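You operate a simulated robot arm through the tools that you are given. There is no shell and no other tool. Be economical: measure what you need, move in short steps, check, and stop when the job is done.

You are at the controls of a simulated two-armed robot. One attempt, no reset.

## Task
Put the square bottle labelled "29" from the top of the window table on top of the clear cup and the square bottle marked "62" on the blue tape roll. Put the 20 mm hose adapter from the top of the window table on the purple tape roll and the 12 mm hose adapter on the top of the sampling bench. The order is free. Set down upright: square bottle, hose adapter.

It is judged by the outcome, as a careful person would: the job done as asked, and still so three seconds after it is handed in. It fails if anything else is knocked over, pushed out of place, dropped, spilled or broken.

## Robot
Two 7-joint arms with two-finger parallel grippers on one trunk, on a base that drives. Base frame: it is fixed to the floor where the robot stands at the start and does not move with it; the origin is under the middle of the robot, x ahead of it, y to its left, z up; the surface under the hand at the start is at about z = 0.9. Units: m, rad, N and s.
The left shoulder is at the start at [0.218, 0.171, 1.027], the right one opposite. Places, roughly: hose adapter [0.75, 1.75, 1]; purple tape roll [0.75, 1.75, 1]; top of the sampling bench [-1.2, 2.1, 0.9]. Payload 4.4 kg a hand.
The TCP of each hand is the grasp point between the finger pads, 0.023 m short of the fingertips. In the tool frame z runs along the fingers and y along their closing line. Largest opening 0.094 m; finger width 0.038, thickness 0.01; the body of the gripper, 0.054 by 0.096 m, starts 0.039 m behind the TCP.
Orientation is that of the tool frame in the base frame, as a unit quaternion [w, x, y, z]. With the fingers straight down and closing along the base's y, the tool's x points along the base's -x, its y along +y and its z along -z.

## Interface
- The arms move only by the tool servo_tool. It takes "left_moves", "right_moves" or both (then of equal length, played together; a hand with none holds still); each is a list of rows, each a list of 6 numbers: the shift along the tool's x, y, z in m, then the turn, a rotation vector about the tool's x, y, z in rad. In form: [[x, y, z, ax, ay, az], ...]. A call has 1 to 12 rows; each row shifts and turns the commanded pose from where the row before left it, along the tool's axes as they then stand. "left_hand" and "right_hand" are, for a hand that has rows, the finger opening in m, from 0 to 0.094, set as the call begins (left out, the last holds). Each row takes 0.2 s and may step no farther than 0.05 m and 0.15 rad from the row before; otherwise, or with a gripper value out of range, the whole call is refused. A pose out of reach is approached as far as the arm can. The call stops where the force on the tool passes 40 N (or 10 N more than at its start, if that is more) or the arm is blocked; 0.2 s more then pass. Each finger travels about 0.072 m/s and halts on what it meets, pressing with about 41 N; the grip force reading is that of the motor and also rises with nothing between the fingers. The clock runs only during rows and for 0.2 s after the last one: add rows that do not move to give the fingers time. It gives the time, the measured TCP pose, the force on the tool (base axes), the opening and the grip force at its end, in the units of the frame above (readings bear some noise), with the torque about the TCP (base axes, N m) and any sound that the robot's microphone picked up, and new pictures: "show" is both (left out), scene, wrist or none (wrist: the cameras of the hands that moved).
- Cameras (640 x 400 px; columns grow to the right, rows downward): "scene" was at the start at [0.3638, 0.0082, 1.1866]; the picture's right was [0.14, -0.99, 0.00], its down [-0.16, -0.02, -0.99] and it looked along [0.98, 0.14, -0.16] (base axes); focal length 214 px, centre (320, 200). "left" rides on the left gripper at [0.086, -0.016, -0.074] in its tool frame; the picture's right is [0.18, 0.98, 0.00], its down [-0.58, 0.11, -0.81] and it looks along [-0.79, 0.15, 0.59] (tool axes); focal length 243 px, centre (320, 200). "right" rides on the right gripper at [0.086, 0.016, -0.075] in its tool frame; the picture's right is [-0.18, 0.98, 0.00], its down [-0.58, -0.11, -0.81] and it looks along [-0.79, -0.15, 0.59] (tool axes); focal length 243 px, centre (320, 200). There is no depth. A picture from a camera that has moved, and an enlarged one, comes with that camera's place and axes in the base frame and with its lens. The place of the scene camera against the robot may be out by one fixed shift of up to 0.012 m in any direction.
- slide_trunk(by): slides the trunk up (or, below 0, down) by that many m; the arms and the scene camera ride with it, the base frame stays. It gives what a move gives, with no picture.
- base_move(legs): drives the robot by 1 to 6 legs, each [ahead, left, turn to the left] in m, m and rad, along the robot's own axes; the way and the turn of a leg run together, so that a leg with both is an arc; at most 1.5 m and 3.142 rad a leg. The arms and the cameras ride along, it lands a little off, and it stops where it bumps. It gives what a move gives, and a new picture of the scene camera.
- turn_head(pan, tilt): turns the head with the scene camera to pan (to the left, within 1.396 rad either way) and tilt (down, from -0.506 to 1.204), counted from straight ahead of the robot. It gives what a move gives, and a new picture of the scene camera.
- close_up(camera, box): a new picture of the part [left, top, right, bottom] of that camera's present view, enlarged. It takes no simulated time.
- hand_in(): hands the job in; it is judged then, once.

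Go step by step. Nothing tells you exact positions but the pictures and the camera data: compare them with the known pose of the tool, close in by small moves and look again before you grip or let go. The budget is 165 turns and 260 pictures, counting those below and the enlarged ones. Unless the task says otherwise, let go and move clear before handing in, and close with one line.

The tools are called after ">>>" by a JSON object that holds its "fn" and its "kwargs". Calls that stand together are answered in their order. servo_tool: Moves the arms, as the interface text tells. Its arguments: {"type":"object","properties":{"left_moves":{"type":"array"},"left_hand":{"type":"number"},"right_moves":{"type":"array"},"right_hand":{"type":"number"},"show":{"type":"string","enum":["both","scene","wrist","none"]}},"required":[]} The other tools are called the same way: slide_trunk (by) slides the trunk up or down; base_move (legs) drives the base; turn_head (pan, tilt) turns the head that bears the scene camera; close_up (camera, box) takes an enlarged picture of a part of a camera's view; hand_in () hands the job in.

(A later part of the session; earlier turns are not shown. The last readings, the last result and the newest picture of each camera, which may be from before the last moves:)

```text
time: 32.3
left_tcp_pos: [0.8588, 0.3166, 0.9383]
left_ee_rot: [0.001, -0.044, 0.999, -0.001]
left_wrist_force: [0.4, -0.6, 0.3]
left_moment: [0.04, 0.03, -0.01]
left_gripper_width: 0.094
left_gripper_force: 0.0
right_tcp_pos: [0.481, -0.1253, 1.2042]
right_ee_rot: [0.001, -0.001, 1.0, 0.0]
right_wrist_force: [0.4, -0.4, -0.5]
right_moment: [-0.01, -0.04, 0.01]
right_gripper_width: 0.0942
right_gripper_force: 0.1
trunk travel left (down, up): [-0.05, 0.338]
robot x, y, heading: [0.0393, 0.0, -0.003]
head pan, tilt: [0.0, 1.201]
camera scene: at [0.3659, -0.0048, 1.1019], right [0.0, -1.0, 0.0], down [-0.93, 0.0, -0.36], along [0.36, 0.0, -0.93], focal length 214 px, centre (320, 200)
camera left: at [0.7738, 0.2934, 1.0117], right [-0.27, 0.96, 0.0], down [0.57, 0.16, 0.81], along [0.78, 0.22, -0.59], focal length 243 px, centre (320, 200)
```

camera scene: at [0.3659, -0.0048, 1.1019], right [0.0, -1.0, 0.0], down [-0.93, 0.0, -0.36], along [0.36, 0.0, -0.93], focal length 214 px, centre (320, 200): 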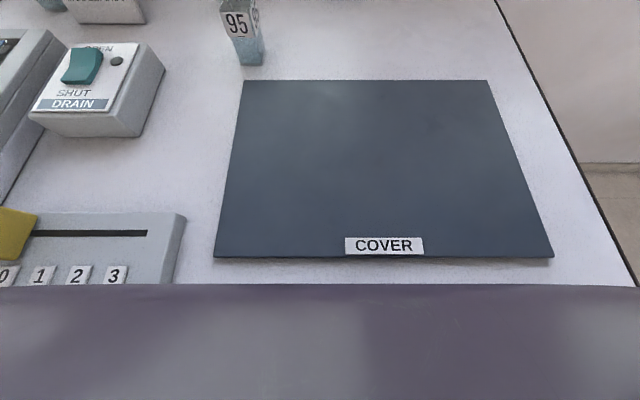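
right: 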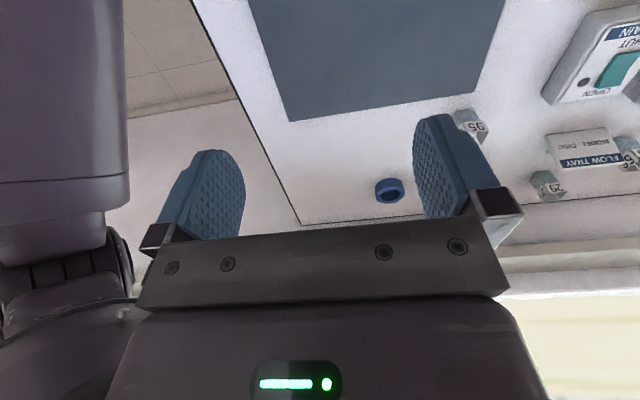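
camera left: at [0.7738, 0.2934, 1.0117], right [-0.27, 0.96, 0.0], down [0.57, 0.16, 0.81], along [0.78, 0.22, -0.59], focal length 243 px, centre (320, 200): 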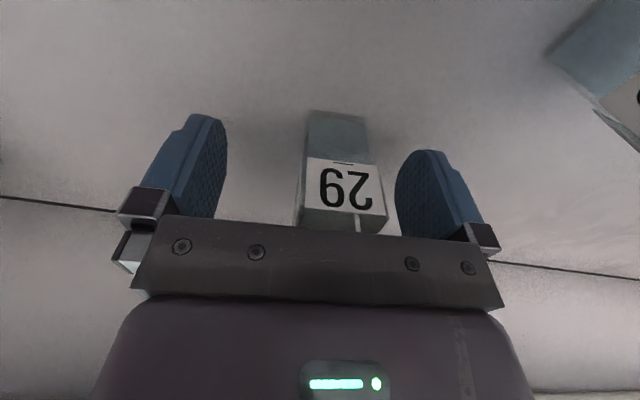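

>>> {"fn": "servo_tool", "kwargs": {"left_moves": [[0, 0.008, 0, 0, 0, 0], [0, 0, 0, 0, 0, 0]], "show": "wrist"}}

```text
time: 32.9
left_tcp_pos: [0.8582, 0.323, 0.9363]
left_ee_rot: [0.0, -0.043, 0.999, 0.0]
left_wrist_force: [-0.5, 0.1, -0.1]
left_moment: [0.01, -0.02, 0.02]
left_gripper_width: 0.0939
left_gripper_force: 0.1
right_tcp_pos: [0.4811, -0.1257, 1.2036]
right_ee_rot: [0.0, 0.0, 1.0, 0.0]
right_wrist_force: [1.4, 0.3, -0.5]
right_moment: [0.01, 0.01, 0.02]
right_gripper_width: 0.0941
right_gripper_force: 0.0
trunk travel left (down, up): [-0.05, 0.338]
robot x, y, heading: [0.0391, -0.0008, 0.006]
head pan, tilt: [0.0, 1.201]
camera left: at [0.7733, 0.3005, 1.0111], right [-0.27, 0.96, 0.0], down [0.57, 0.16, 0.81], along [0.78, 0.22, -0.59], focal length 243 px, centre (320, 200)
```

left: 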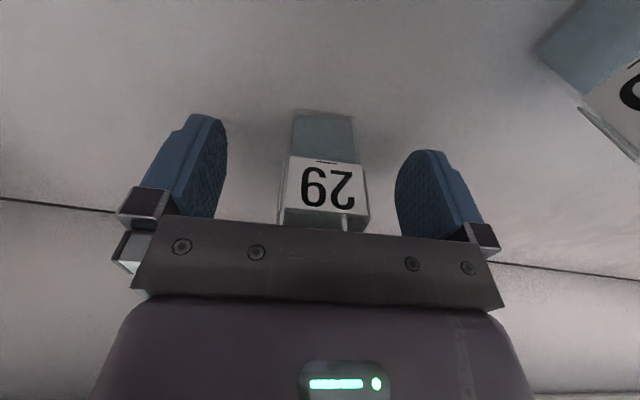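

Centred well enough; closing on bottle 29.

>>> {"fn": "servo_tool", "kwargs": {"left_moves": [[0, 0.001, 0, 0, 0, 0], [0, 0, 0, 0, 0, 0], [0, 0, 0, 0, 0, 0], [0, 0, 0, 0, 0, 0]], "left_hand": 0.02, "show": "wrist"}}

```text
time: 33.9
left_tcp_pos: [0.8576, 0.323, 0.9365]
left_ee_rot: [0.0, -0.043, 0.999, 0.0]
left_wrist_force: [-0.3, 0.1, -0.4]
left_moment: [0.0, 0.02, -0.02]
left_gripper_width: 0.0333
left_gripper_force: 40.7
right_tcp_pos: [0.48, -0.1252, 1.2027]
right_ee_rot: [0.0, 0.0, 1.0, 0.0]
right_wrist_force: [-0.3, 0.0, 0.4]
right_moment: [0.01, -0.02, 0.01]
right_gripper_width: 0.0941
right_gripper_force: 0.2
trunk travel left (down, up): [-0.05, 0.338]
robot x, y, heading: [0.0354, 0.0026, -0.001]
head pan, tilt: [0.0, 1.201]
camera left: at [0.7732, 0.3013, 1.0108], right [-0.27, 0.96, 0.0], down [0.57, 0.16, 0.81], along [0.78, 0.22, -0.59], focal length 243 px, centre (320, 200)
```

left: 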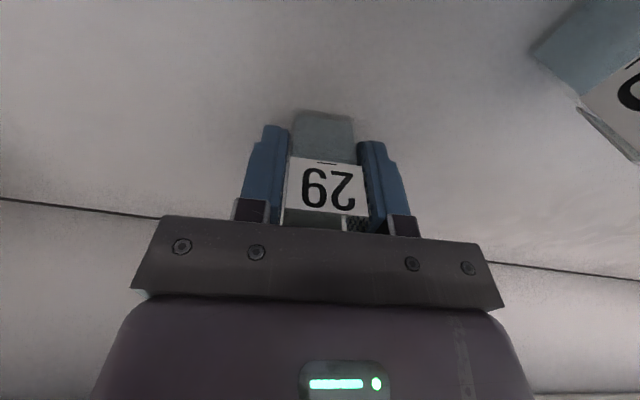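

Bottle 29 is held (33 mm). I lift it and bring it back toward the cup, staying high.

>>> {"fn": "servo_tool", "kwargs": {"left_moves": [[0, 0, -0.02, 0, 0, 0], [0, 0, -0.04, 0, 0, 0], [0, 0, -0.04, 0, 0, 0], [0.02, -0.03, -0.02, 0, 0, 0.1], [0.03, -0.04, 0, 0, 0, 0.13], [0.03, -0.04, 0, 0, 0, 0.14], [0.03, -0.04, 0, 0, 0, 0.14], [0, 0, 0, 0, 0, 0.14], [0, 0, 0, 0, 0, 0.135], [0, 0, 0, 0, 0, 0]], "show": "wrist"}}

>>> {"fn": "turn_head", "kwargs": {"pan": 0.15, "tilt": 0.5}}

```text
time: 36.1
left_tcp_pos: [0.7357, 0.1856, 1.0561]
left_ee_rot: [-0.001, 0.342, 0.94, 0.0]
left_wrist_force: [0.4, 0.5, -1.2]
left_moment: [0.04, 0.02, 0.0]
left_gripper_width: 0.0331
left_gripper_force: 40.7
right_tcp_pos: [0.4815, -0.1247, 1.2031]
right_ee_rot: [0.001, 0.0, 1.0, 0.001]
right_wrist_force: [-0.1, 0.4, 0.0]
right_moment: [0.0, -0.01, 0.04]
right_gripper_width: 0.0941
right_gripper_force: 0.0
trunk travel left (down, up): [-0.05, 0.338]
robot x, y, heading: [0.0394, -0.0012, -0.004]
head pan, tilt: [0.0, 1.201]
camera left: at [0.659, 0.231, 1.1308], right [0.49, 0.87, 0.0], down [0.52, -0.29, 0.81], along [0.7, -0.4, -0.59], focal length 243 px, centre (320, 200)
```

left: 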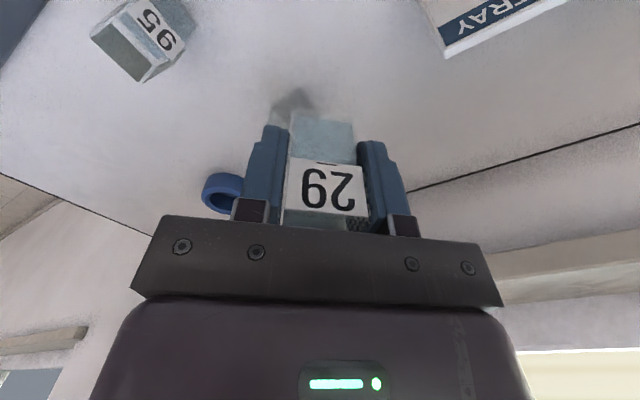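

```text
time: 37.2
left_tcp_pos: [0.7359, 0.1861, 1.0559]
left_ee_rot: [0.0, 0.341, 0.94, 0.001]
left_wrist_force: [-0.1, -0.3, -0.5]
left_moment: [0.03, -0.01, 0.01]
left_gripper_width: 0.0331
left_gripper_force: 40.7
right_tcp_pos: [0.4811, -0.1244, 1.204]
right_ee_rot: [0.0, 0.0, 1.0, 0.0]
right_wrist_force: [-0.2, -1.0, -0.5]
right_moment: [0.0, 0.01, -0.01]
right_gripper_width: 0.094
right_gripper_force: 0.1
trunk travel left (down, up): [-0.05, 0.338]
robot x, y, heading: [0.0411, 0.0018, -0.005]
head pan, tilt: [0.15, 0.499]
camera scene: at [0.4005, 0.0089, 1.1552], right [0.15, -0.99, 0.0], down [-0.47, -0.07, -0.88], along [0.87, 0.13, -0.48], focal length 214 px, centre (320, 200)
```

scene: 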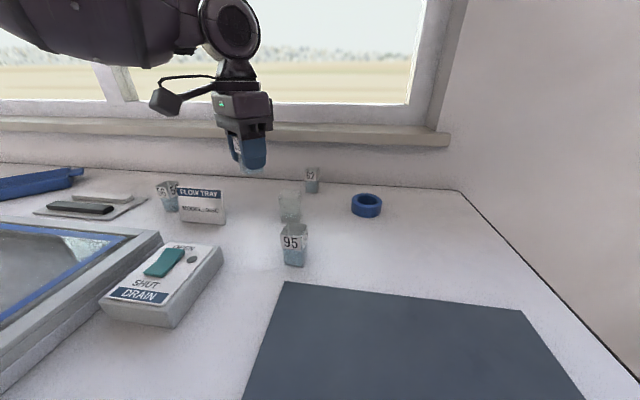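

>>> {"fn": "close_up", "kwargs": {"camera": "left", "box": [230, 60, 390, 160]}}

>>> {"fn": "close_up", "kwargs": {"camera": "scene", "box": [220, 130, 340, 205]}}

```text
4.00 times, centred on (310, 110) of left
camera zoom: at [0.659, 0.2308, 1.1309], right [0.49, 0.87, 0.0], down [0.52, -0.29, 0.81], along [0.7, -0.4, -0.59], focal length 970 px, centre (360, 560)
```

zoom: 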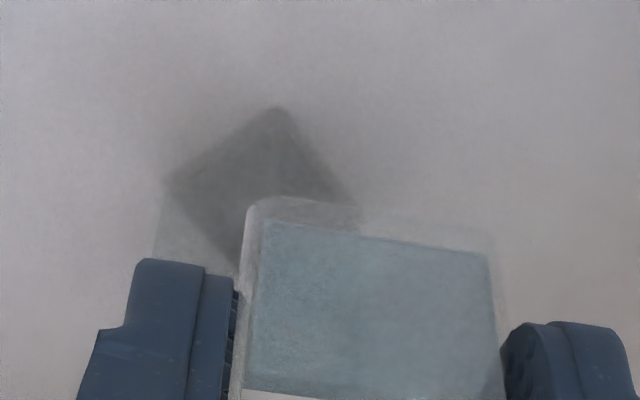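

```text
5.33 times, centred on (280, 168) of scene
camera zoom: at [0.4005, 0.0089, 1.1552], right [0.15, -0.99, 0.0], down [-0.47, -0.07, -0.88], along [0.87, 0.13, -0.48], focal length 1144 px, centre (533, 373)
```

zoom: 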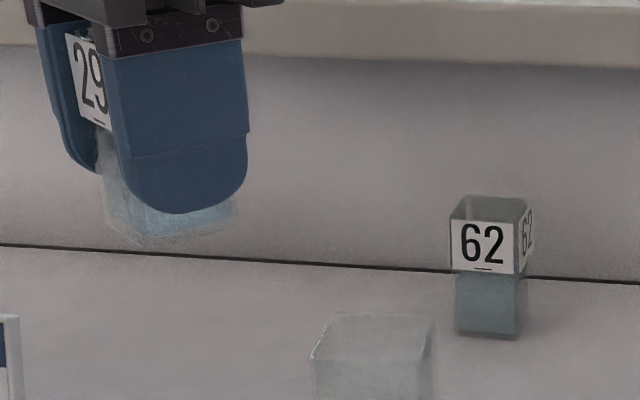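

The cup centre is at about (0.776, 0.134) and the bottle is centred in the grip. I move over the cup, stopping about 2 cm above.

>>> {"fn": "servo_tool", "kwargs": {"left_moves": [[-0.032, -0.007, 0, 0, 0, 0], [-0.032, -0.007, 0, 0, 0, 0], [0, 0, 0.02, 0, 0, 0], [0, 0, 0.015, 0, 0, 0], [0, 0, 0, 0, 0, 0]], "show": "wrist"}}

>>> {"fn": "close_up", "kwargs": {"camera": "scene", "box": [240, 140, 352, 210]}}

>>> {"fn": "close_up", "kwargs": {"camera": "left", "box": [230, 60, 390, 160]}}

```text
time: 38.4
left_tcp_pos: [0.7543, 0.1591, 1.0219]
left_ee_rot: [0.0, 0.342, 0.94, 0.0]
left_wrist_force: [-0.3, -0.7, 0.4]
left_moment: [-0.01, 0.0, 0.0]
left_gripper_width: 0.033
left_gripper_force: 40.8
left hand out of reach, approached as far as the arm can: row 2
right_tcp_pos: [0.4801, -0.1245, 1.2038]
right_ee_rot: [0.0, 0.001, 1.0, -0.001]
right_wrist_force: [0.5, 0.2, -0.4]
right_moment: [-0.02, 0.0, 0.0]
right_gripper_width: 0.0939
right_gripper_force: 0.0
trunk travel left (down, up): [-0.05, 0.338]
robot x, y, heading: [0.0375, 0.0023, -0.003]
head pan, tilt: [0.15, 0.499]
camera left: at [0.6778, 0.205, 1.0973], right [0.49, 0.87, 0.0], down [0.52, -0.29, 0.81], along [0.7, -0.4, -0.59], focal length 243 px, centre (320, 200)
```

left: 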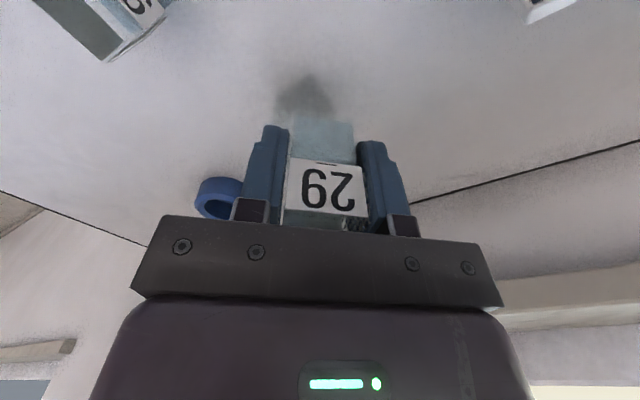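

```text
5.71 times, centred on (296, 175) of scene
camera zoom: at [0.4002, 0.0089, 1.1554], right [0.15, -0.99, 0.0], down [-0.47, -0.07, -0.88], along [0.87, 0.13, -0.48], focal length 1226 px, centre (457, 343)
```

zoom: 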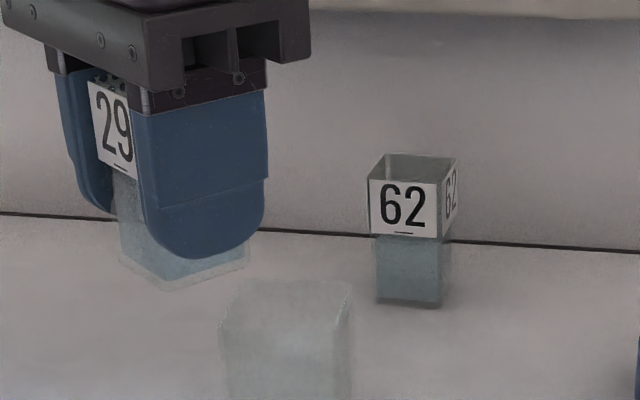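

```text
4.00 times, centred on (310, 110) of left
camera zoom: at [0.6778, 0.205, 1.0973], right [0.49, 0.87, 0.0], down [0.52, -0.29, 0.81], along [0.7, -0.4, -0.59], focal length 970 px, centre (360, 560)
```

zoom: 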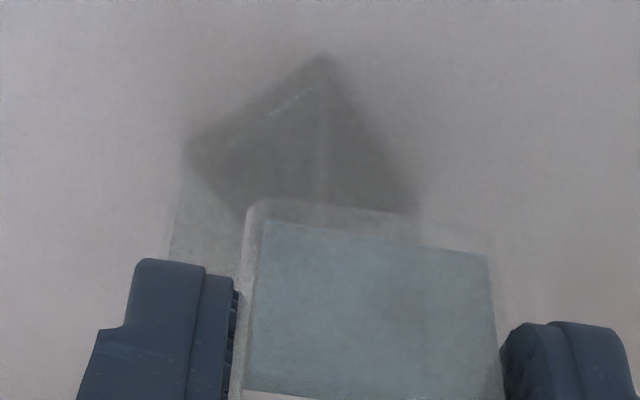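

The −40° turn hits an arm limit here. I lift slightly, back off and turn the other way (+50°) instead.

>>> {"fn": "servo_tool", "kwargs": {"left_moves": [[0.02, 0.01, -0.035, 0, 0, -0.14], [0, 0, 0, 0, 0, -0.145], [0, 0, 0, 0, 0, -0.145], [0, 0, 0, 0, 0, -0.145], [0, 0, 0, 0, 0, -0.145], [0, 0, 0, 0, 0, -0.145], [0, 0, 0, 0, 0, -0.145], [0, 0, 0, 0, 0, -0.145], [0, 0, 0, 0, 0, -0.145], [0, 0, 0, 0, 0, -0.145], [0, 0, 0, 0, 0, -0.125], [0, 0, 0, 0, 0, 0]], "show": "wrist"}}

```text
time: 41.0
left_tcp_pos: [0.7475, 0.1805, 1.0556]
left_ee_rot: [0.0, -0.424, 0.906, 0.0]
left_wrist_force: [0.1, 0.3, 0.0]
left_moment: [0.0, -0.01, 0.0]
left_gripper_width: 0.0332
left_gripper_force: 41.3
right_tcp_pos: [0.48, -0.1248, 1.2034]
right_ee_rot: [0.001, 0.0, 1.0, 0.0]
right_wrist_force: [-0.3, 0.7, 0.0]
right_moment: [0.0, 0.02, 0.02]
right_gripper_width: 0.0941
right_gripper_force: 0.2
trunk travel left (down, up): [-0.05, 0.338]
robot x, y, heading: [0.0384, -0.0012, -0.001]
head pan, tilt: [0.15, 0.499]
camera left: at [0.7041, 0.1064, 1.1313], right [-0.87, 0.49, 0.0], down [0.29, 0.52, 0.81], along [0.39, 0.7, -0.59], focal length 243 px, centre (320, 200)
```

left: 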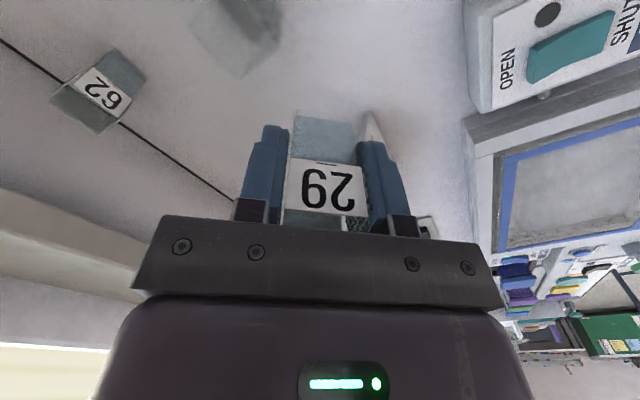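

>>> {"fn": "servo_tool", "kwargs": {"left_moves": [[0.009, -0.026, 0, 0, 0, 0], [0.0085, -0.026, 0, 0, 0, 0], [0, 0, 0.02, 0, 0, 0], [0, 0, 0.012, 0, 0, 0], [0, 0, 0, 0, 0, 0]], "show": "wrist"}}

>>> {"fn": "close_up", "kwargs": {"camera": "scene", "box": [240, 140, 352, 210]}}

>>> {"fn": "close_up", "kwargs": {"camera": "left", "box": [230, 60, 390, 160]}}

```text
time: 42.2
left_tcp_pos: [0.7621, 0.1669, 1.0256]
left_ee_rot: [0.0, -0.422, 0.907, -0.001]
left_wrist_force: [-0.4, -0.3, -1.2]
left_moment: [0.03, -0.01, 0.0]
left_gripper_width: 0.0335
left_gripper_force: 41.0
left hand out of reach, approached as far as the arm can: row 1, 2
right_tcp_pos: [0.4808, -0.1243, 1.2035]
right_ee_rot: [0.001, 0.001, 1.0, 0.0]
right_wrist_force: [-0.2, 0.9, -0.3]
right_moment: [0.05, -0.01, -0.02]
right_gripper_width: 0.0941
right_gripper_force: 0.0
trunk travel left (down, up): [-0.05, 0.338]
robot x, y, heading: [0.0358, -0.001, 0.003]
head pan, tilt: [0.15, 0.499]
camera left: at [0.7188, 0.0917, 1.1004], right [-0.87, 0.49, 0.0], down [0.29, 0.52, 0.81], along [0.4, 0.7, -0.59], focal length 243 px, centre (320, 200)
```

left: 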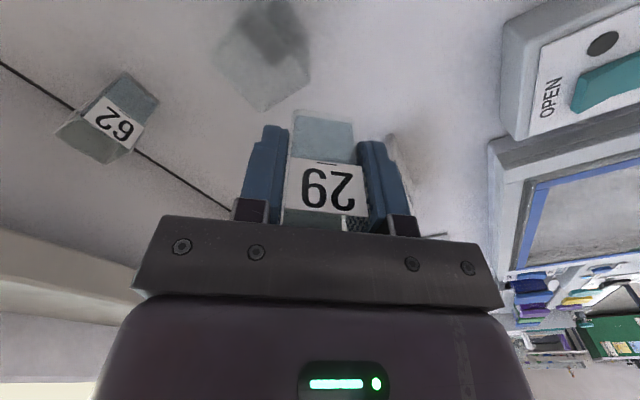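

```text
5.71 times, centred on (296, 175) of scene
camera zoom: at [0.4003, 0.0089, 1.1554], right [0.15, -0.99, 0.0], down [-0.47, -0.07, -0.88], along [0.87, 0.13, -0.48], focal length 1226 px, centre (457, 343)
```

zoom: 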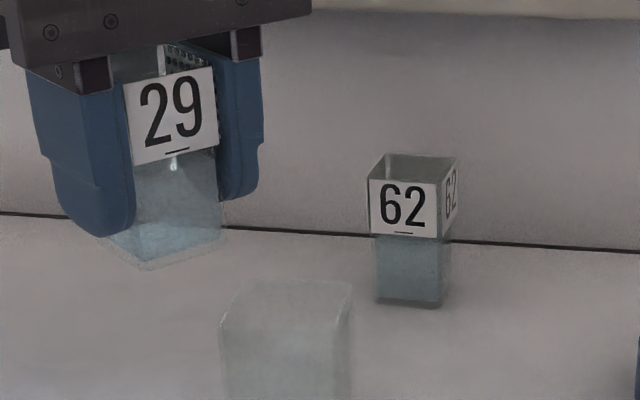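

```text
4.00 times, centred on (310, 110) of left
camera zoom: at [0.7188, 0.0917, 1.1004], right [-0.87, 0.49, 0.0], down [0.29, 0.52, 0.81], along [0.4, 0.7, -0.59], focal length 970 px, centre (360, 560)
```

zoom: 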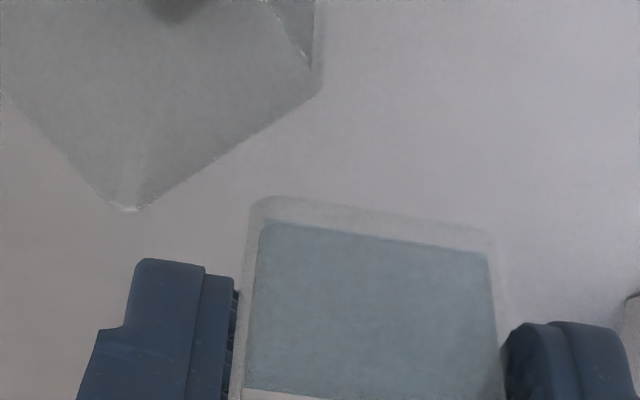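

Position itself is the arm's limit here, so I raise the bottle and strafe the base right so the cup comes to the left arm's side.

>>> {"fn": "servo_tool", "kwargs": {"left_moves": [[0.01, 0.02, -0.03, 0, 0, 0], [0, 0.02, -0.02, 0, 0, 0], [0, 0, 0, 0, 0, 0]], "show": "none"}}

>>> {"fn": "base_move", "kwargs": {"legs": [[0, -0.13, 0]]}}

```text
time: 43.0
left_tcp_pos: [0.7273, 0.1861, 1.0744]
left_ee_rot: [-0.001, -0.423, 0.906, 0.0]
left_wrist_force: [0.4, -0.1, -1.0]
left_moment: [-0.02, 0.03, -0.01]
left_gripper_width: 0.0331
left_gripper_force: 41.1
right_tcp_pos: [0.4812, -0.1244, 1.2022]
right_ee_rot: [-0.001, 0.0, 1.0, 0.0]
right_wrist_force: [0.4, 0.1, 0.0]
right_moment: [-0.03, -0.01, 0.01]
right_gripper_width: 0.0937
right_gripper_force: 0.1
trunk travel left (down, up): [-0.05, 0.338]
robot x, y, heading: [0.0417, 0.0011, 0.001]
head pan, tilt: [0.15, 0.499]
```

```text
time: 44.8
left_tcp_pos: [0.7268, 0.058, 1.0753]
left_ee_rot: [0.0, -0.424, 0.906, 0.0]
left_wrist_force: [0.5, 0.1, -1.0]
left_moment: [-0.03, 0.01, 0.02]
left_gripper_width: 0.0333
left_gripper_force: 40.8
right_tcp_pos: [0.4799, -0.2537, 1.203]
right_ee_rot: [-0.001, 0.0, 1.0, 0.0]
right_wrist_force: [-0.7, -0.6, 0.1]
right_moment: [0.02, 0.0, -0.02]
right_gripper_width: 0.0941
right_gripper_force: 0.1
trunk travel left (down, up): [-0.05, 0.338]
robot x, y, heading: [0.0392, -0.1323, 0.003]
head pan, tilt: [0.15, 0.499]
camera scene: at [0.4005, -0.1201, 1.1552], right [0.15, -0.99, 0.0], down [-0.47, -0.07, -0.88], along [0.87, 0.13, -0.48], focal length 214 px, centre (320, 200)
```

scene: 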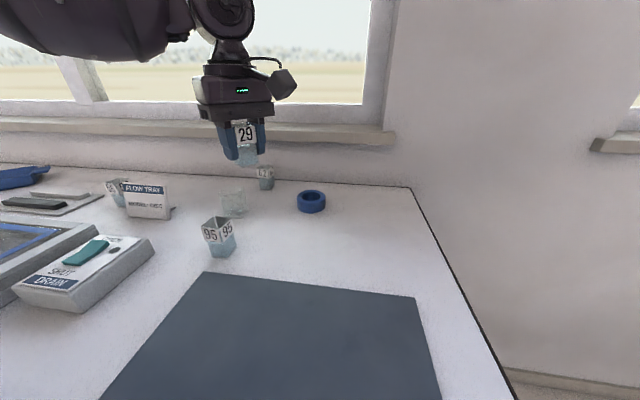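

>>> {"fn": "servo_tool", "kwargs": {"left_moves": [[-0.03, 0.004, 0.0, 0, 0, 0], [0, 0, 0.02, 0, 0, 0], [0, 0, 0, 0, 0, 0]], "show": "wrist"}}

>>> {"fn": "close_up", "kwargs": {"camera": "left", "box": [230, 60, 390, 160]}}

```text
time: 45.5
left_tcp_pos: [0.7424, 0.0833, 1.0551]
left_ee_rot: [0.0, -0.424, 0.906, 0.0]
left_wrist_force: [0.2, -0.1, -0.2]
left_moment: [-0.02, 0.03, 0.04]
left_gripper_width: 0.0333
left_gripper_force: 41.2
right_tcp_pos: [0.4803, -0.2534, 1.2034]
right_ee_rot: [0.0, -0.001, 1.0, 0.0]
right_wrist_force: [-0.7, -0.2, 0.2]
right_moment: [-0.02, 0.0, 0.01]
right_gripper_width: 0.0938
right_gripper_force: 0.0
trunk travel left (down, up): [-0.05, 0.338]
robot x, y, heading: [0.0387, -0.1303, 0.002]
head pan, tilt: [0.15, 0.499]
camera left: at [0.6992, 0.0085, 1.1303], right [-0.87, 0.49, 0.0], down [0.29, 0.52, 0.81], along [0.39, 0.7, -0.59], focal length 243 px, centre (320, 200)
```

left: 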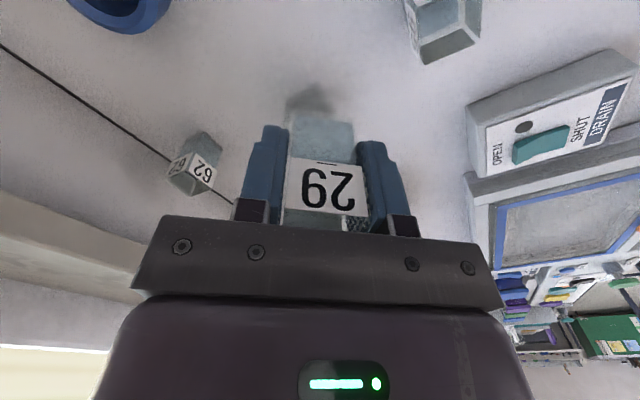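

```text
4.00 times, centred on (310, 110) of left
camera zoom: at [0.6992, 0.0085, 1.1303], right [-0.87, 0.49, 0.0], down [0.29, 0.52, 0.81], along [0.39, 0.7, -0.59], focal length 970 px, centre (360, 560)
```

zoom: 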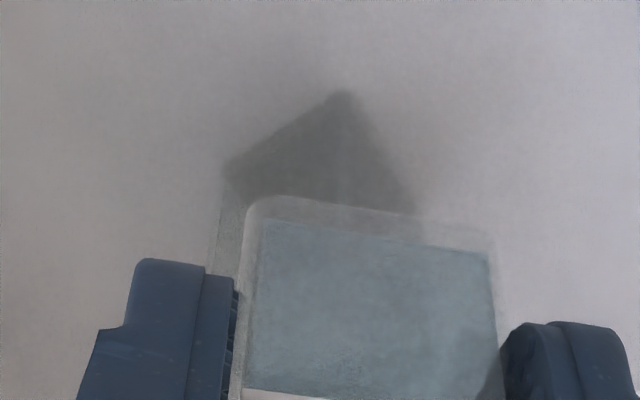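

Cup centre re-measured at about (0.779, 0.132). Moving over it, ~1.5 cm above its top.

>>> {"fn": "servo_tool", "kwargs": {"left_moves": [[-0.03, 0.0015, 0.0, 0, 0, 0], [-0.0308, 0.0015, 0.0, 0, 0, 0], [0, 0, 0.02, 0, 0, 0], [0, 0, 0.018, 0, 0, 0], [0, 0, 0, 0, 0, 0]], "show": "wrist"}}

>>> {"fn": "close_up", "kwargs": {"camera": "left", "box": [230, 40, 390, 140]}}

>>> {"fn": "close_up", "kwargs": {"camera": "scene", "box": [180, 150, 292, 220]}}

```text
time: 46.8
left_tcp_pos: [0.779, 0.1333, 1.0166]
left_ee_rot: [0.0, -0.425, 0.905, 0.0]
left_wrist_force: [0.0, 1.0, 0.6]
left_moment: [-0.01, 0.04, 0.0]
left_gripper_width: 0.0331
left_gripper_force: 40.9
right_tcp_pos: [0.4796, -0.2531, 1.2036]
right_ee_rot: [0.0, -0.001, 1.0, 0.0]
right_wrist_force: [0.4, 0.5, 0.0]
right_moment: [-0.01, -0.02, -0.02]
right_gripper_width: 0.094
right_gripper_force: 0.1
trunk travel left (down, up): [-0.05, 0.338]
robot x, y, heading: [0.0376, -0.1286, -0.001]
head pan, tilt: [0.15, 0.499]
camera left: at [0.7358, 0.0577, 1.0912], right [-0.87, 0.49, 0.0], down [0.29, 0.52, 0.81], along [0.39, 0.7, -0.59], focal length 243 px, centre (320, 200)
```

left: 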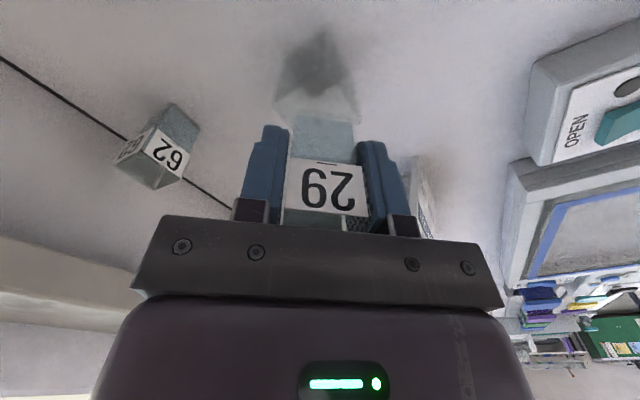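

```text
4.00 times, centred on (310, 90) of left
camera zoom: at [0.7358, 0.0577, 1.0912], right [-0.87, 0.49, 0.0], down [0.29, 0.52, 0.81], along [0.39, 0.7, -0.59], focal length 970 px, centre (360, 640)
```

zoom: 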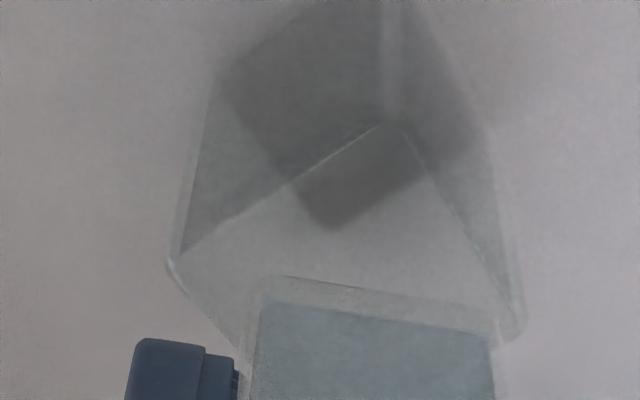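

```text
5.71 times, centred on (236, 185) of scene
camera zoom: at [0.4003, -0.1198, 1.1554], right [0.15, -0.99, 0.0], down [-0.47, -0.07, -0.88], along [0.87, 0.13, -0.48], focal length 1226 px, centre (800, 286)
```

zoom: 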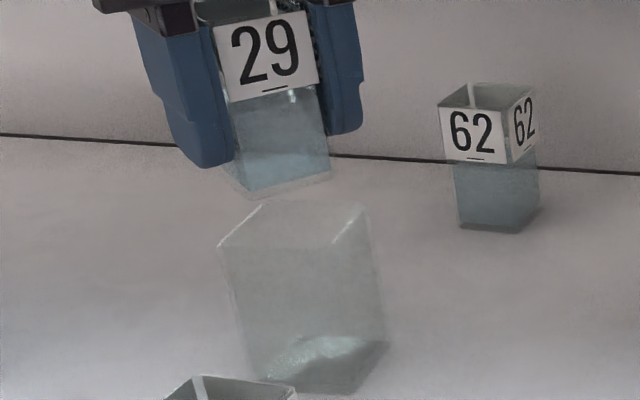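

The cup's top face is visible under the bottle; it's slightly off, so I correct a few mm and lower to just above.

>>> {"fn": "servo_tool", "kwargs": {"left_moves": [[0.004, -0.0014, 0.0, 0, 0, 0], [0, 0, 0.006, 0, 0, 0], [0, 0, 0.005, 0, 0, 0], [0, 0, 0, 0, 0, 0]], "show": "none"}}

>>> {"fn": "close_up", "kwargs": {"camera": "left", "box": [230, 40, 390, 140]}}

>>> {"fn": "close_up", "kwargs": {"camera": "scene", "box": [180, 150, 292, 220]}}

```text
time: 47.8
left_tcp_pos: [0.7782, 0.1293, 1.005]
left_ee_rot: [-0.001, -0.424, 0.906, 0.0]
left_wrist_force: [0.2, -0.8, -0.3]
left_moment: [-0.02, 0.01, 0.01]
left_gripper_width: 0.033
left_gripper_force: 41.6
right_tcp_pos: [0.48, -0.2529, 1.2041]
right_ee_rot: [0.0, -0.001, 1.0, 0.0]
right_wrist_force: [0.0, -0.2, -0.4]
right_moment: [-0.01, -0.01, 0.0]
right_gripper_width: 0.0942
right_gripper_force: 0.0
trunk travel left (down, up): [-0.05, 0.338]
robot x, y, heading: [0.0415, -0.1308, -0.001]
head pan, tilt: [0.15, 0.499]
```

```text
4.00 times, centred on (310, 90) of left
camera zoom: at [0.734, 0.0534, 1.0804], right [-0.87, 0.49, 0.0], down [0.29, 0.52, 0.81], along [0.39, 0.7, -0.59], focal length 970 px, centre (360, 640)
```

zoom: 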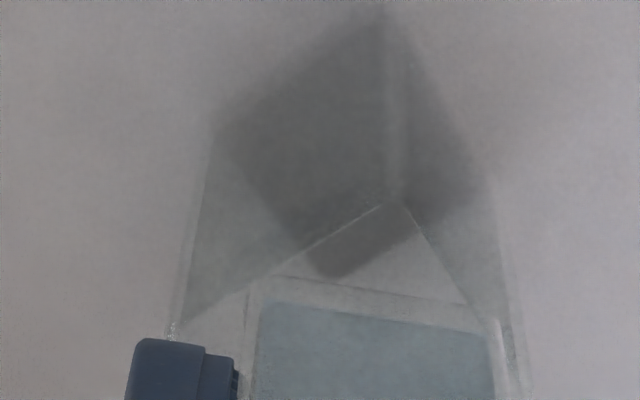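

```text
5.71 times, centred on (236, 185) of scene
camera zoom: at [0.4005, -0.1197, 1.1553], right [0.15, -0.99, 0.0], down [-0.47, -0.07, -0.88], along [0.87, 0.13, -0.48], focal length 1226 px, centre (800, 286)
```

zoom: 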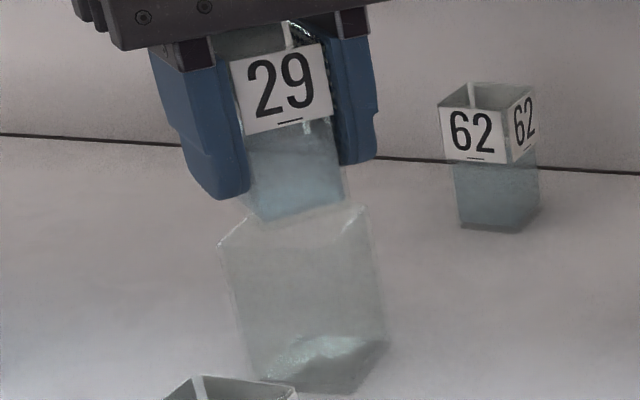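

>>> {"fn": "servo_tool", "kwargs": {"left_moves": [[0.002, 0, 0.002, 0, 0, 0], [0, 0, 0.002, 0, 0, 0], [0, 0, 0.002, 0, 0, 0], [0, 0, 0, 0, 0, 0]], "show": "none"}}

>>> {"fn": "close_up", "kwargs": {"camera": "scene", "box": [190, 155, 286, 215]}}

>>> {"fn": "close_up", "kwargs": {"camera": "left", "box": [250, 70, 378, 150]}}

```text
time: 48.8
left_tcp_pos: [0.7762, 0.1264, 1.0007]
left_ee_rot: [0.0, -0.424, 0.906, 0.0]
left_wrist_force: [-0.5, 0.0, -0.5]
left_moment: [0.01, -0.01, -0.01]
left_gripper_width: 0.0334
left_gripper_force: 41.5
right_tcp_pos: [0.48, -0.2542, 1.2035]
right_ee_rot: [0.0, -0.001, 1.0, -0.001]
right_wrist_force: [-0.2, 0.5, -0.3]
right_moment: [-0.02, 0.0, 0.0]
right_gripper_width: 0.094
right_gripper_force: 0.1
trunk travel left (down, up): [-0.05, 0.338]
robot x, y, heading: [0.0353, -0.1268, -0.004]
head pan, tilt: [0.15, 0.499]
```

```text
6.67 times, centred on (238, 185) of scene
camera zoom: at [0.4005, -0.1197, 1.1552], right [0.15, -0.99, 0.0], down [-0.47, -0.07, -0.88], along [0.87, 0.13, -0.48], focal length 1430 px, centre (867, 300)
```

zoom: 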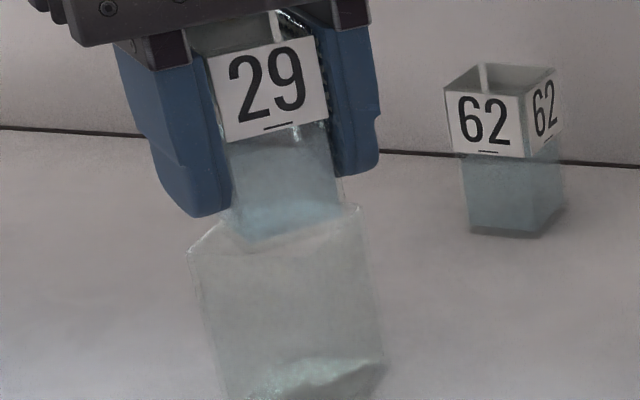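

```text
5.00 times, centred on (314, 110) of left
camera zoom: at [0.7329, 0.0519, 1.0752], right [-0.87, 0.49, 0.0], down [0.29, 0.52, 0.81], along [0.39, 0.7, -0.59], focal length 1213 px, centre (350, 650)
```

zoom: 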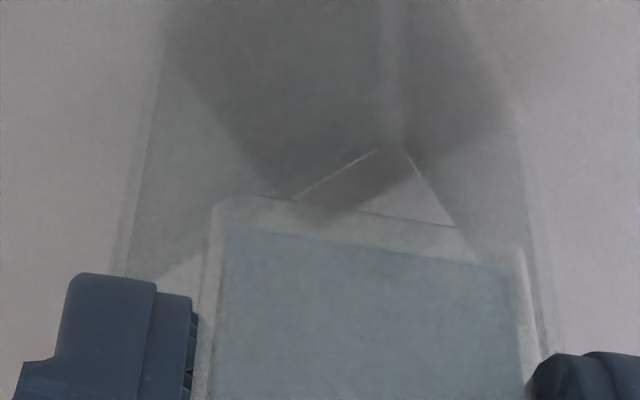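

No contact yet. The exposed corner shows the bottle should go ~3 mm forward and 3 mm to the image right; correcting, then continue down.

>>> {"fn": "servo_tool", "kwargs": {"left_moves": [[-0.003, 0.003, 0, 0, 0, 0], [0, 0, 0.002, 0, 0, 0], [0, 0, 0.002, 0, 0, 0], [0, 0, 0, 0, 0, 0]], "show": "none"}}

>>> {"fn": "close_up", "kwargs": {"camera": "left", "box": [250, 70, 378, 150]}}

```text
time: 49.8
left_tcp_pos: [0.7761, 0.1306, 0.9987]
left_ee_rot: [0.001, -0.423, 0.906, 0.0]
left_wrist_force: [1.0, 2.5, 7.3]
left_moment: [0.13, -0.09, 0.0]
left_gripper_width: 0.0332
left_gripper_force: 41.2
right_tcp_pos: [0.4789, -0.2532, 1.2023]
right_ee_rot: [0.0, -0.001, 1.0, 0.0]
right_wrist_force: [-0.1, -0.3, 0.7]
right_moment: [0.01, -0.02, 0.01]
right_gripper_width: 0.0941
right_gripper_force: 0.1
trunk travel left (down, up): [-0.05, 0.338]
robot x, y, heading: [0.0388, -0.1316, 0.007]
head pan, tilt: [0.15, 0.499]
```

```text
5.00 times, centred on (314, 110) of left
camera zoom: at [0.7321, 0.0559, 1.0727], right [-0.87, 0.49, 0.0], down [0.29, 0.52, 0.81], along [0.4, 0.7, -0.59], focal length 1213 px, centre (350, 650)
```

zoom: 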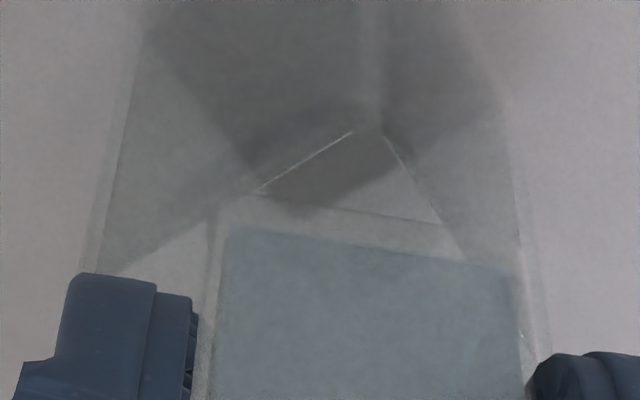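

Contact with the cup top is felt at the expected height (7 N), with the bottle centred over it. I release.

>>> {"fn": "servo_tool", "kwargs": {"left_moves": [[0, 0, 0.0, 0, 0, 0], [0, 0, 0, 0, 0, 0], [0, 0, 0, 0, 0, 0]], "left_hand": 0.06, "show": "wrist"}}

>>> {"fn": "close_up", "kwargs": {"camera": "scene", "box": [190, 155, 286, 215]}}

```text
time: 50.5
left_tcp_pos: [0.7762, 0.1312, 0.9972]
left_ee_rot: [-0.001, -0.424, 0.906, -0.001]
left_wrist_force: [-0.5, 0.5, 0.0]
left_moment: [0.0, -0.02, 0.04]
left_gripper_width: 0.0597
left_gripper_force: 0.0
right_tcp_pos: [0.4804, -0.2537, 1.2031]
right_ee_rot: [0.0, -0.001, 1.0, 0.0]
right_wrist_force: [1.0, 0.3, -0.2]
right_moment: [0.04, 0.02, 0.01]
right_gripper_width: 0.0939
right_gripper_force: 0.0
trunk travel left (down, up): [-0.05, 0.338]
robot x, y, heading: [0.0414, -0.1305, 0.005]
head pan, tilt: [0.15, 0.499]
camera left: at [0.7326, 0.0559, 1.0712], right [-0.87, 0.49, 0.0], down [0.29, 0.52, 0.81], along [0.39, 0.7, -0.59], focal length 243 px, centre (320, 200)
```

left: 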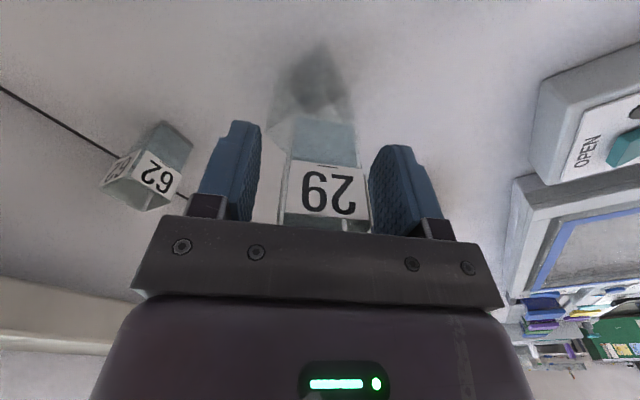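

```text
6.67 times, centred on (238, 185) of scene
camera zoom: at [0.4006, -0.1198, 1.1552], right [0.15, -0.99, 0.0], down [-0.47, -0.07, -0.88], along [0.87, 0.13, -0.48], focal length 1430 px, centre (867, 300)
```

zoom: 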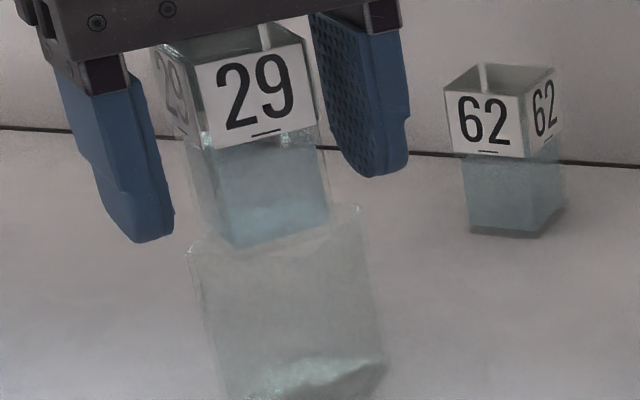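

The bottle stands on the cup. I open fully and rise straight up.

>>> {"fn": "servo_tool", "kwargs": {"left_moves": [[0, 0, 0, 0, 0, 0], [0, 0, 0, 0, 0, 0], [0, 0, -0.02, 0, 0, 0], [0, 0, -0.04, 0, 0, 0], [0, 0, -0.045, 0, 0, 0], [0, 0, -0.03, 0, 0, 0], [0, 0, 0, 0, 0, 0]], "left_hand": 0.094}}

>>> {"fn": "close_up", "kwargs": {"camera": "scene", "box": [190, 155, 330, 242]}}

```text
time: 52.1
left_tcp_pos: [0.776, 0.1318, 1.1301]
left_ee_rot: [-0.001, -0.424, 0.906, -0.001]
left_wrist_force: [0.5, -0.3, 0.9]
left_moment: [0.04, -0.02, -0.01]
left_gripper_width: 0.0939
left_gripper_force: 0.1
right_tcp_pos: [0.4815, -0.2531, 1.202]
right_ee_rot: [0.0, 0.0, 1.0, 0.0]
right_wrist_force: [0.1, -0.1, 0.5]
right_moment: [0.02, -0.03, -0.01]
right_gripper_width: 0.094
right_gripper_force: 0.0
trunk travel left (down, up): [-0.05, 0.338]
robot x, y, heading: [0.04, -0.1267, -0.002]
head pan, tilt: [0.15, 0.499]
camera scene: at [0.4007, -0.1197, 1.1551], right [0.15, -0.99, 0.0], down [-0.47, -0.07, -0.88], along [0.87, 0.13, -0.48], focal length 214 px, centre (320, 200)
camera left: at [0.733, 0.0565, 1.2049], right [-0.87, 0.49, 0.0], down [0.29, 0.52, 0.81], along [0.39, 0.7, -0.59], focal length 243 px, centre (320, 200)
```

scene: 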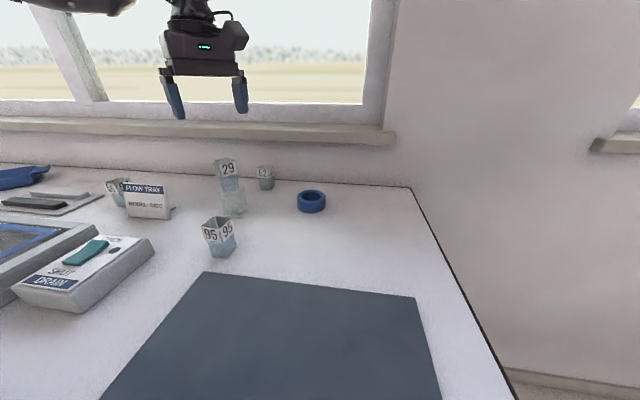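
left: 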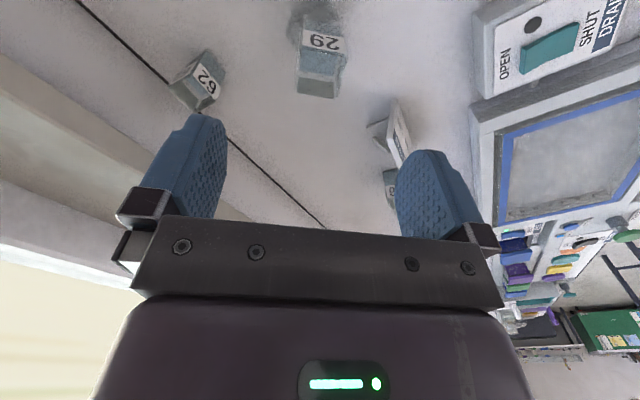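

```text
4.57 times, centred on (260, 198) of scene
camera zoom: at [0.4007, -0.1197, 1.1551], right [0.15, -0.99, 0.0], down [-0.47, -0.07, -0.88], along [0.87, 0.13, -0.48], focal length 980 px, centre (594, 207)
```

zoom: 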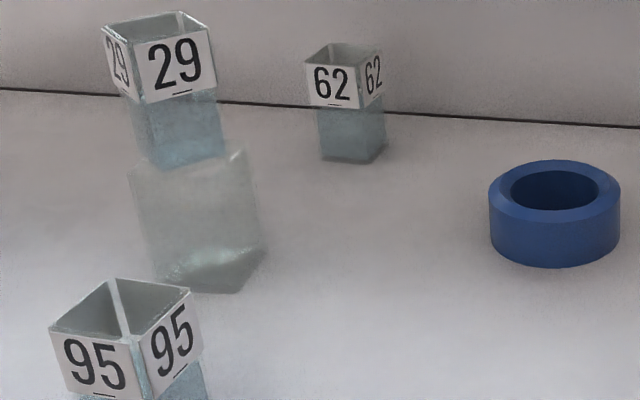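

Bottle 29 is done. Next is 62, which stands farther back near the sill; I measure it and the sill.

>>> {"fn": "close_up", "kwargs": {"camera": "left", "box": [140, 30, 260, 105]}}

>>> {"fn": "close_up", "kwargs": {"camera": "scene", "box": [230, 110, 350, 220]}}

```text
5.33 times, centred on (200, 68) of left
camera zoom: at [0.733, 0.0565, 1.2049], right [-0.87, 0.49, 0.0], down [0.29, 0.52, 0.81], along [0.39, 0.7, -0.59], focal length 1294 px, centre (960, 907)
```

zoom: 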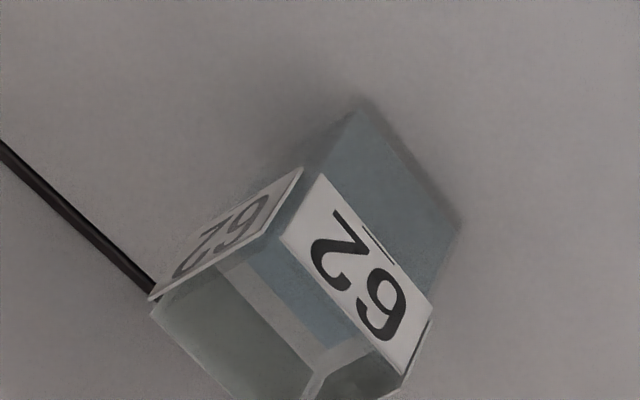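

```text
3.64 times, centred on (290, 165) of scene
camera zoom: at [0.4007, -0.1197, 1.1551], right [0.15, -0.99, 0.0], down [-0.47, -0.07, -0.88], along [0.87, 0.13, -0.48], focal length 780 px, centre (429, 327)
```

zoom: 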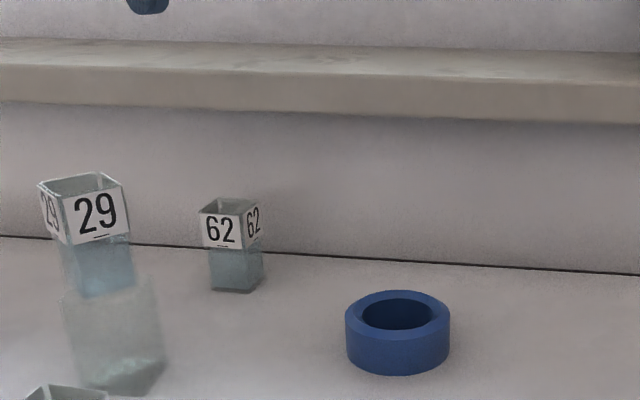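

>>> {"fn": "close_up", "kwargs": {"camera": "left", "box": [0, 0, 320, 200]}}

```text
2.00 times, centred on (160, 100) of left
camera zoom: at [0.733, 0.0565, 1.2049], right [-0.87, 0.49, 0.0], down [0.29, 0.52, 0.81], along [0.39, 0.7, -0.59], focal length 485 px, centre (640, 400)
```

zoom: 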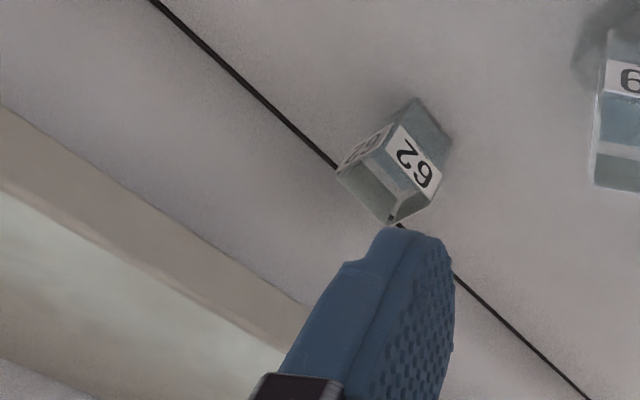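

62 is at about (0.921, 0.114), the sill front at x≈0.957 above it, so there is room. I turn the hand back, then drive 5 cm ahead for reach.

>>> {"fn": "servo_tool", "kwargs": {"left_moves": [[0.03, 0.02, -0.02, 0, 0, 0.13], [0.03, 0, 0, 0, 0, 0.14], [0, 0, 0, 0, 0, 0.14], [0, 0, 0, 0, 0, 0.14], [0, 0, 0, 0, 0, 0.126], [0, 0, 0, 0, 0, 0]], "show": "none"}}

>>> {"fn": "base_move", "kwargs": {"legs": [[0.05, 0, 0]]}}

```text
time: 53.5
left_tcp_pos: [0.7184, 0.1009, 1.1514]
left_ee_rot: [-0.001, -0.099, 0.995, 0.0]
left_wrist_force: [0.4, -0.8, 0.4]
left_moment: [-0.02, -0.05, 0.0]
left_gripper_width: 0.094
left_gripper_force: 0.1
right_tcp_pos: [0.4818, -0.2538, 1.2035]
right_ee_rot: [0.0, -0.001, 1.0, 0.0]
right_wrist_force: [0.5, -0.1, -0.5]
right_moment: [-0.01, 0.02, 0.02]
right_gripper_width: 0.094
right_gripper_force: 0.0
trunk travel left (down, up): [-0.05, 0.338]
robot x, y, heading: [0.0416, -0.1312, 0.004]
head pan, tilt: [0.15, 0.499]
```

```text
time: 54.6
left_tcp_pos: [0.7563, 0.1004, 1.1484]
left_ee_rot: [-0.001, -0.099, 0.995, 0.0]
left_wrist_force: [-0.6, -0.1, -0.7]
left_moment: [-0.02, 0.0, -0.02]
left_gripper_width: 0.0942
left_gripper_force: 0.0
right_tcp_pos: [0.5182, -0.2523, 1.2026]
right_ee_rot: [-0.001, 0.0, 1.0, 0.0]
right_wrist_force: [0.5, 0.5, 0.6]
right_moment: [0.02, -0.02, 0.02]
right_gripper_width: 0.0942
right_gripper_force: 0.0
trunk travel left (down, up): [-0.05, 0.338]
robot x, y, heading: [0.0786, -0.1289, -0.001]
head pan, tilt: [0.15, 0.499]
stopped in leg 1: the robot was blocked; the commanded pose is now the measured one
camera scene: at [0.4373, -0.1194, 1.1549], right [0.15, -0.99, 0.0], down [-0.47, -0.07, -0.88], along [0.87, 0.13, -0.48], focal length 214 px, centre (320, 200)
```

scene: 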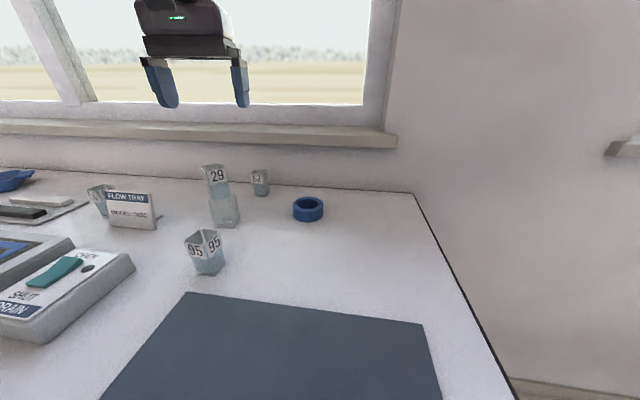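

The base met something after 4 cm; nothing on the table has moved. I back off 1 cm and move the hand over toward 62.

>>> {"fn": "base_move", "kwargs": {"legs": [[-0.01, 0, 0]]}}

>>> {"fn": "servo_tool", "kwargs": {"left_moves": [[-0.04, -0.015, 0.0, 0, 0, 0], [-0.03, -0.015, 0.01, 0, 0, 0], [0, 0, 0, 0, 0, 0]], "show": "wrist"}}

>>> {"fn": "close_up", "kwargs": {"camera": "left", "box": [240, 60, 440, 185]}}

```text
time: 55.3
left_tcp_pos: [0.7468, 0.1018, 1.1488]
left_ee_rot: [-0.001, -0.099, 0.995, 0.0]
left_wrist_force: [0.3, 0.2, -0.8]
left_moment: [-0.02, 0.02, 0.0]
left_gripper_width: 0.0941
left_gripper_force: 0.1
right_tcp_pos: [0.5093, -0.2525, 1.203]
right_ee_rot: [-0.002, 0.0, 1.0, -0.001]
right_wrist_force: [0.4, -0.1, -0.3]
right_moment: [0.0, 0.0, -0.02]
right_gripper_width: 0.094
right_gripper_force: 0.1
trunk travel left (down, up): [-0.05, 0.338]
robot x, y, heading: [0.0672, -0.1292, -0.003]
head pan, tilt: [0.15, 0.499]
camera scene: at [0.4275, -0.1194, 1.1549], right [0.15, -0.99, 0.0], down [-0.47, -0.07, -0.88], along [0.87, 0.13, -0.48], focal length 214 px, centre (320, 200)
```

scene: 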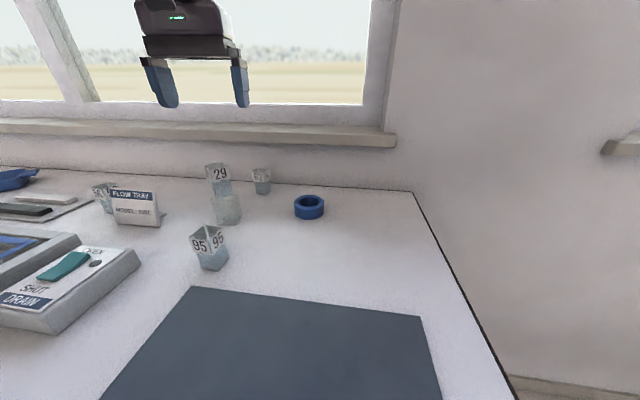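

```text
time: 56.1
left_tcp_pos: [0.8097, 0.0892, 1.146]
left_ee_rot: [0.0, -0.1, 0.995, 0.0]
left_wrist_force: [0.4, -0.1, -0.4]
left_moment: [-0.02, -0.03, -0.03]
left_gripper_width: 0.0941
left_gripper_force: 0.0
left hand out of reach, approached as far as the arm can: row 2
right_tcp_pos: [0.5065, -0.2532, 1.2039]
right_ee_rot: [0.0, 0.001, 1.0, 0.0]
right_wrist_force: [0.3, 0.2, -0.2]
right_moment: [-0.04, -0.01, 0.02]
right_gripper_width: 0.0942
right_gripper_force: 0.1
trunk travel left (down, up): [-0.05, 0.338]
robot x, y, heading: [0.0661, -0.1308, -0.001]
head pan, tilt: [0.15, 0.499]
camera left: at [0.726, 0.0574, 1.2203], right [-0.38, 0.93, 0.0], down [0.55, 0.22, 0.81], along [0.75, 0.3, -0.59], focal length 243 px, centre (320, 200)
```

left: 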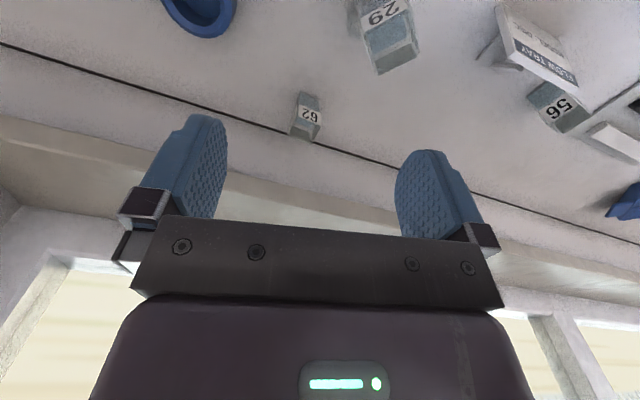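

```text
3.20 times, centred on (340, 122) of left
camera zoom: at [0.726, 0.0574, 1.2203], right [-0.38, 0.93, 0.0], down [0.55, 0.22, 0.81], along [0.75, 0.3, -0.59], focal length 776 px, centre (256, 448)
```

zoom: 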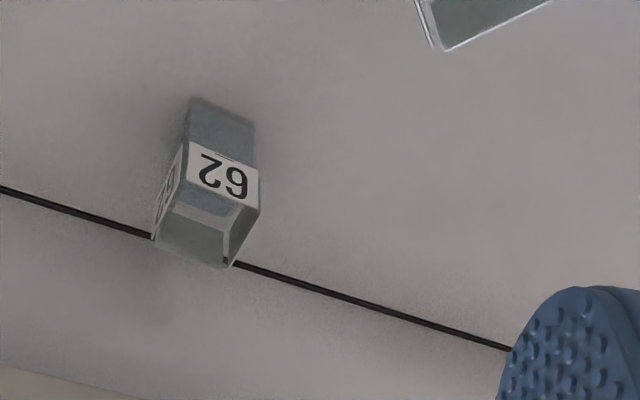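

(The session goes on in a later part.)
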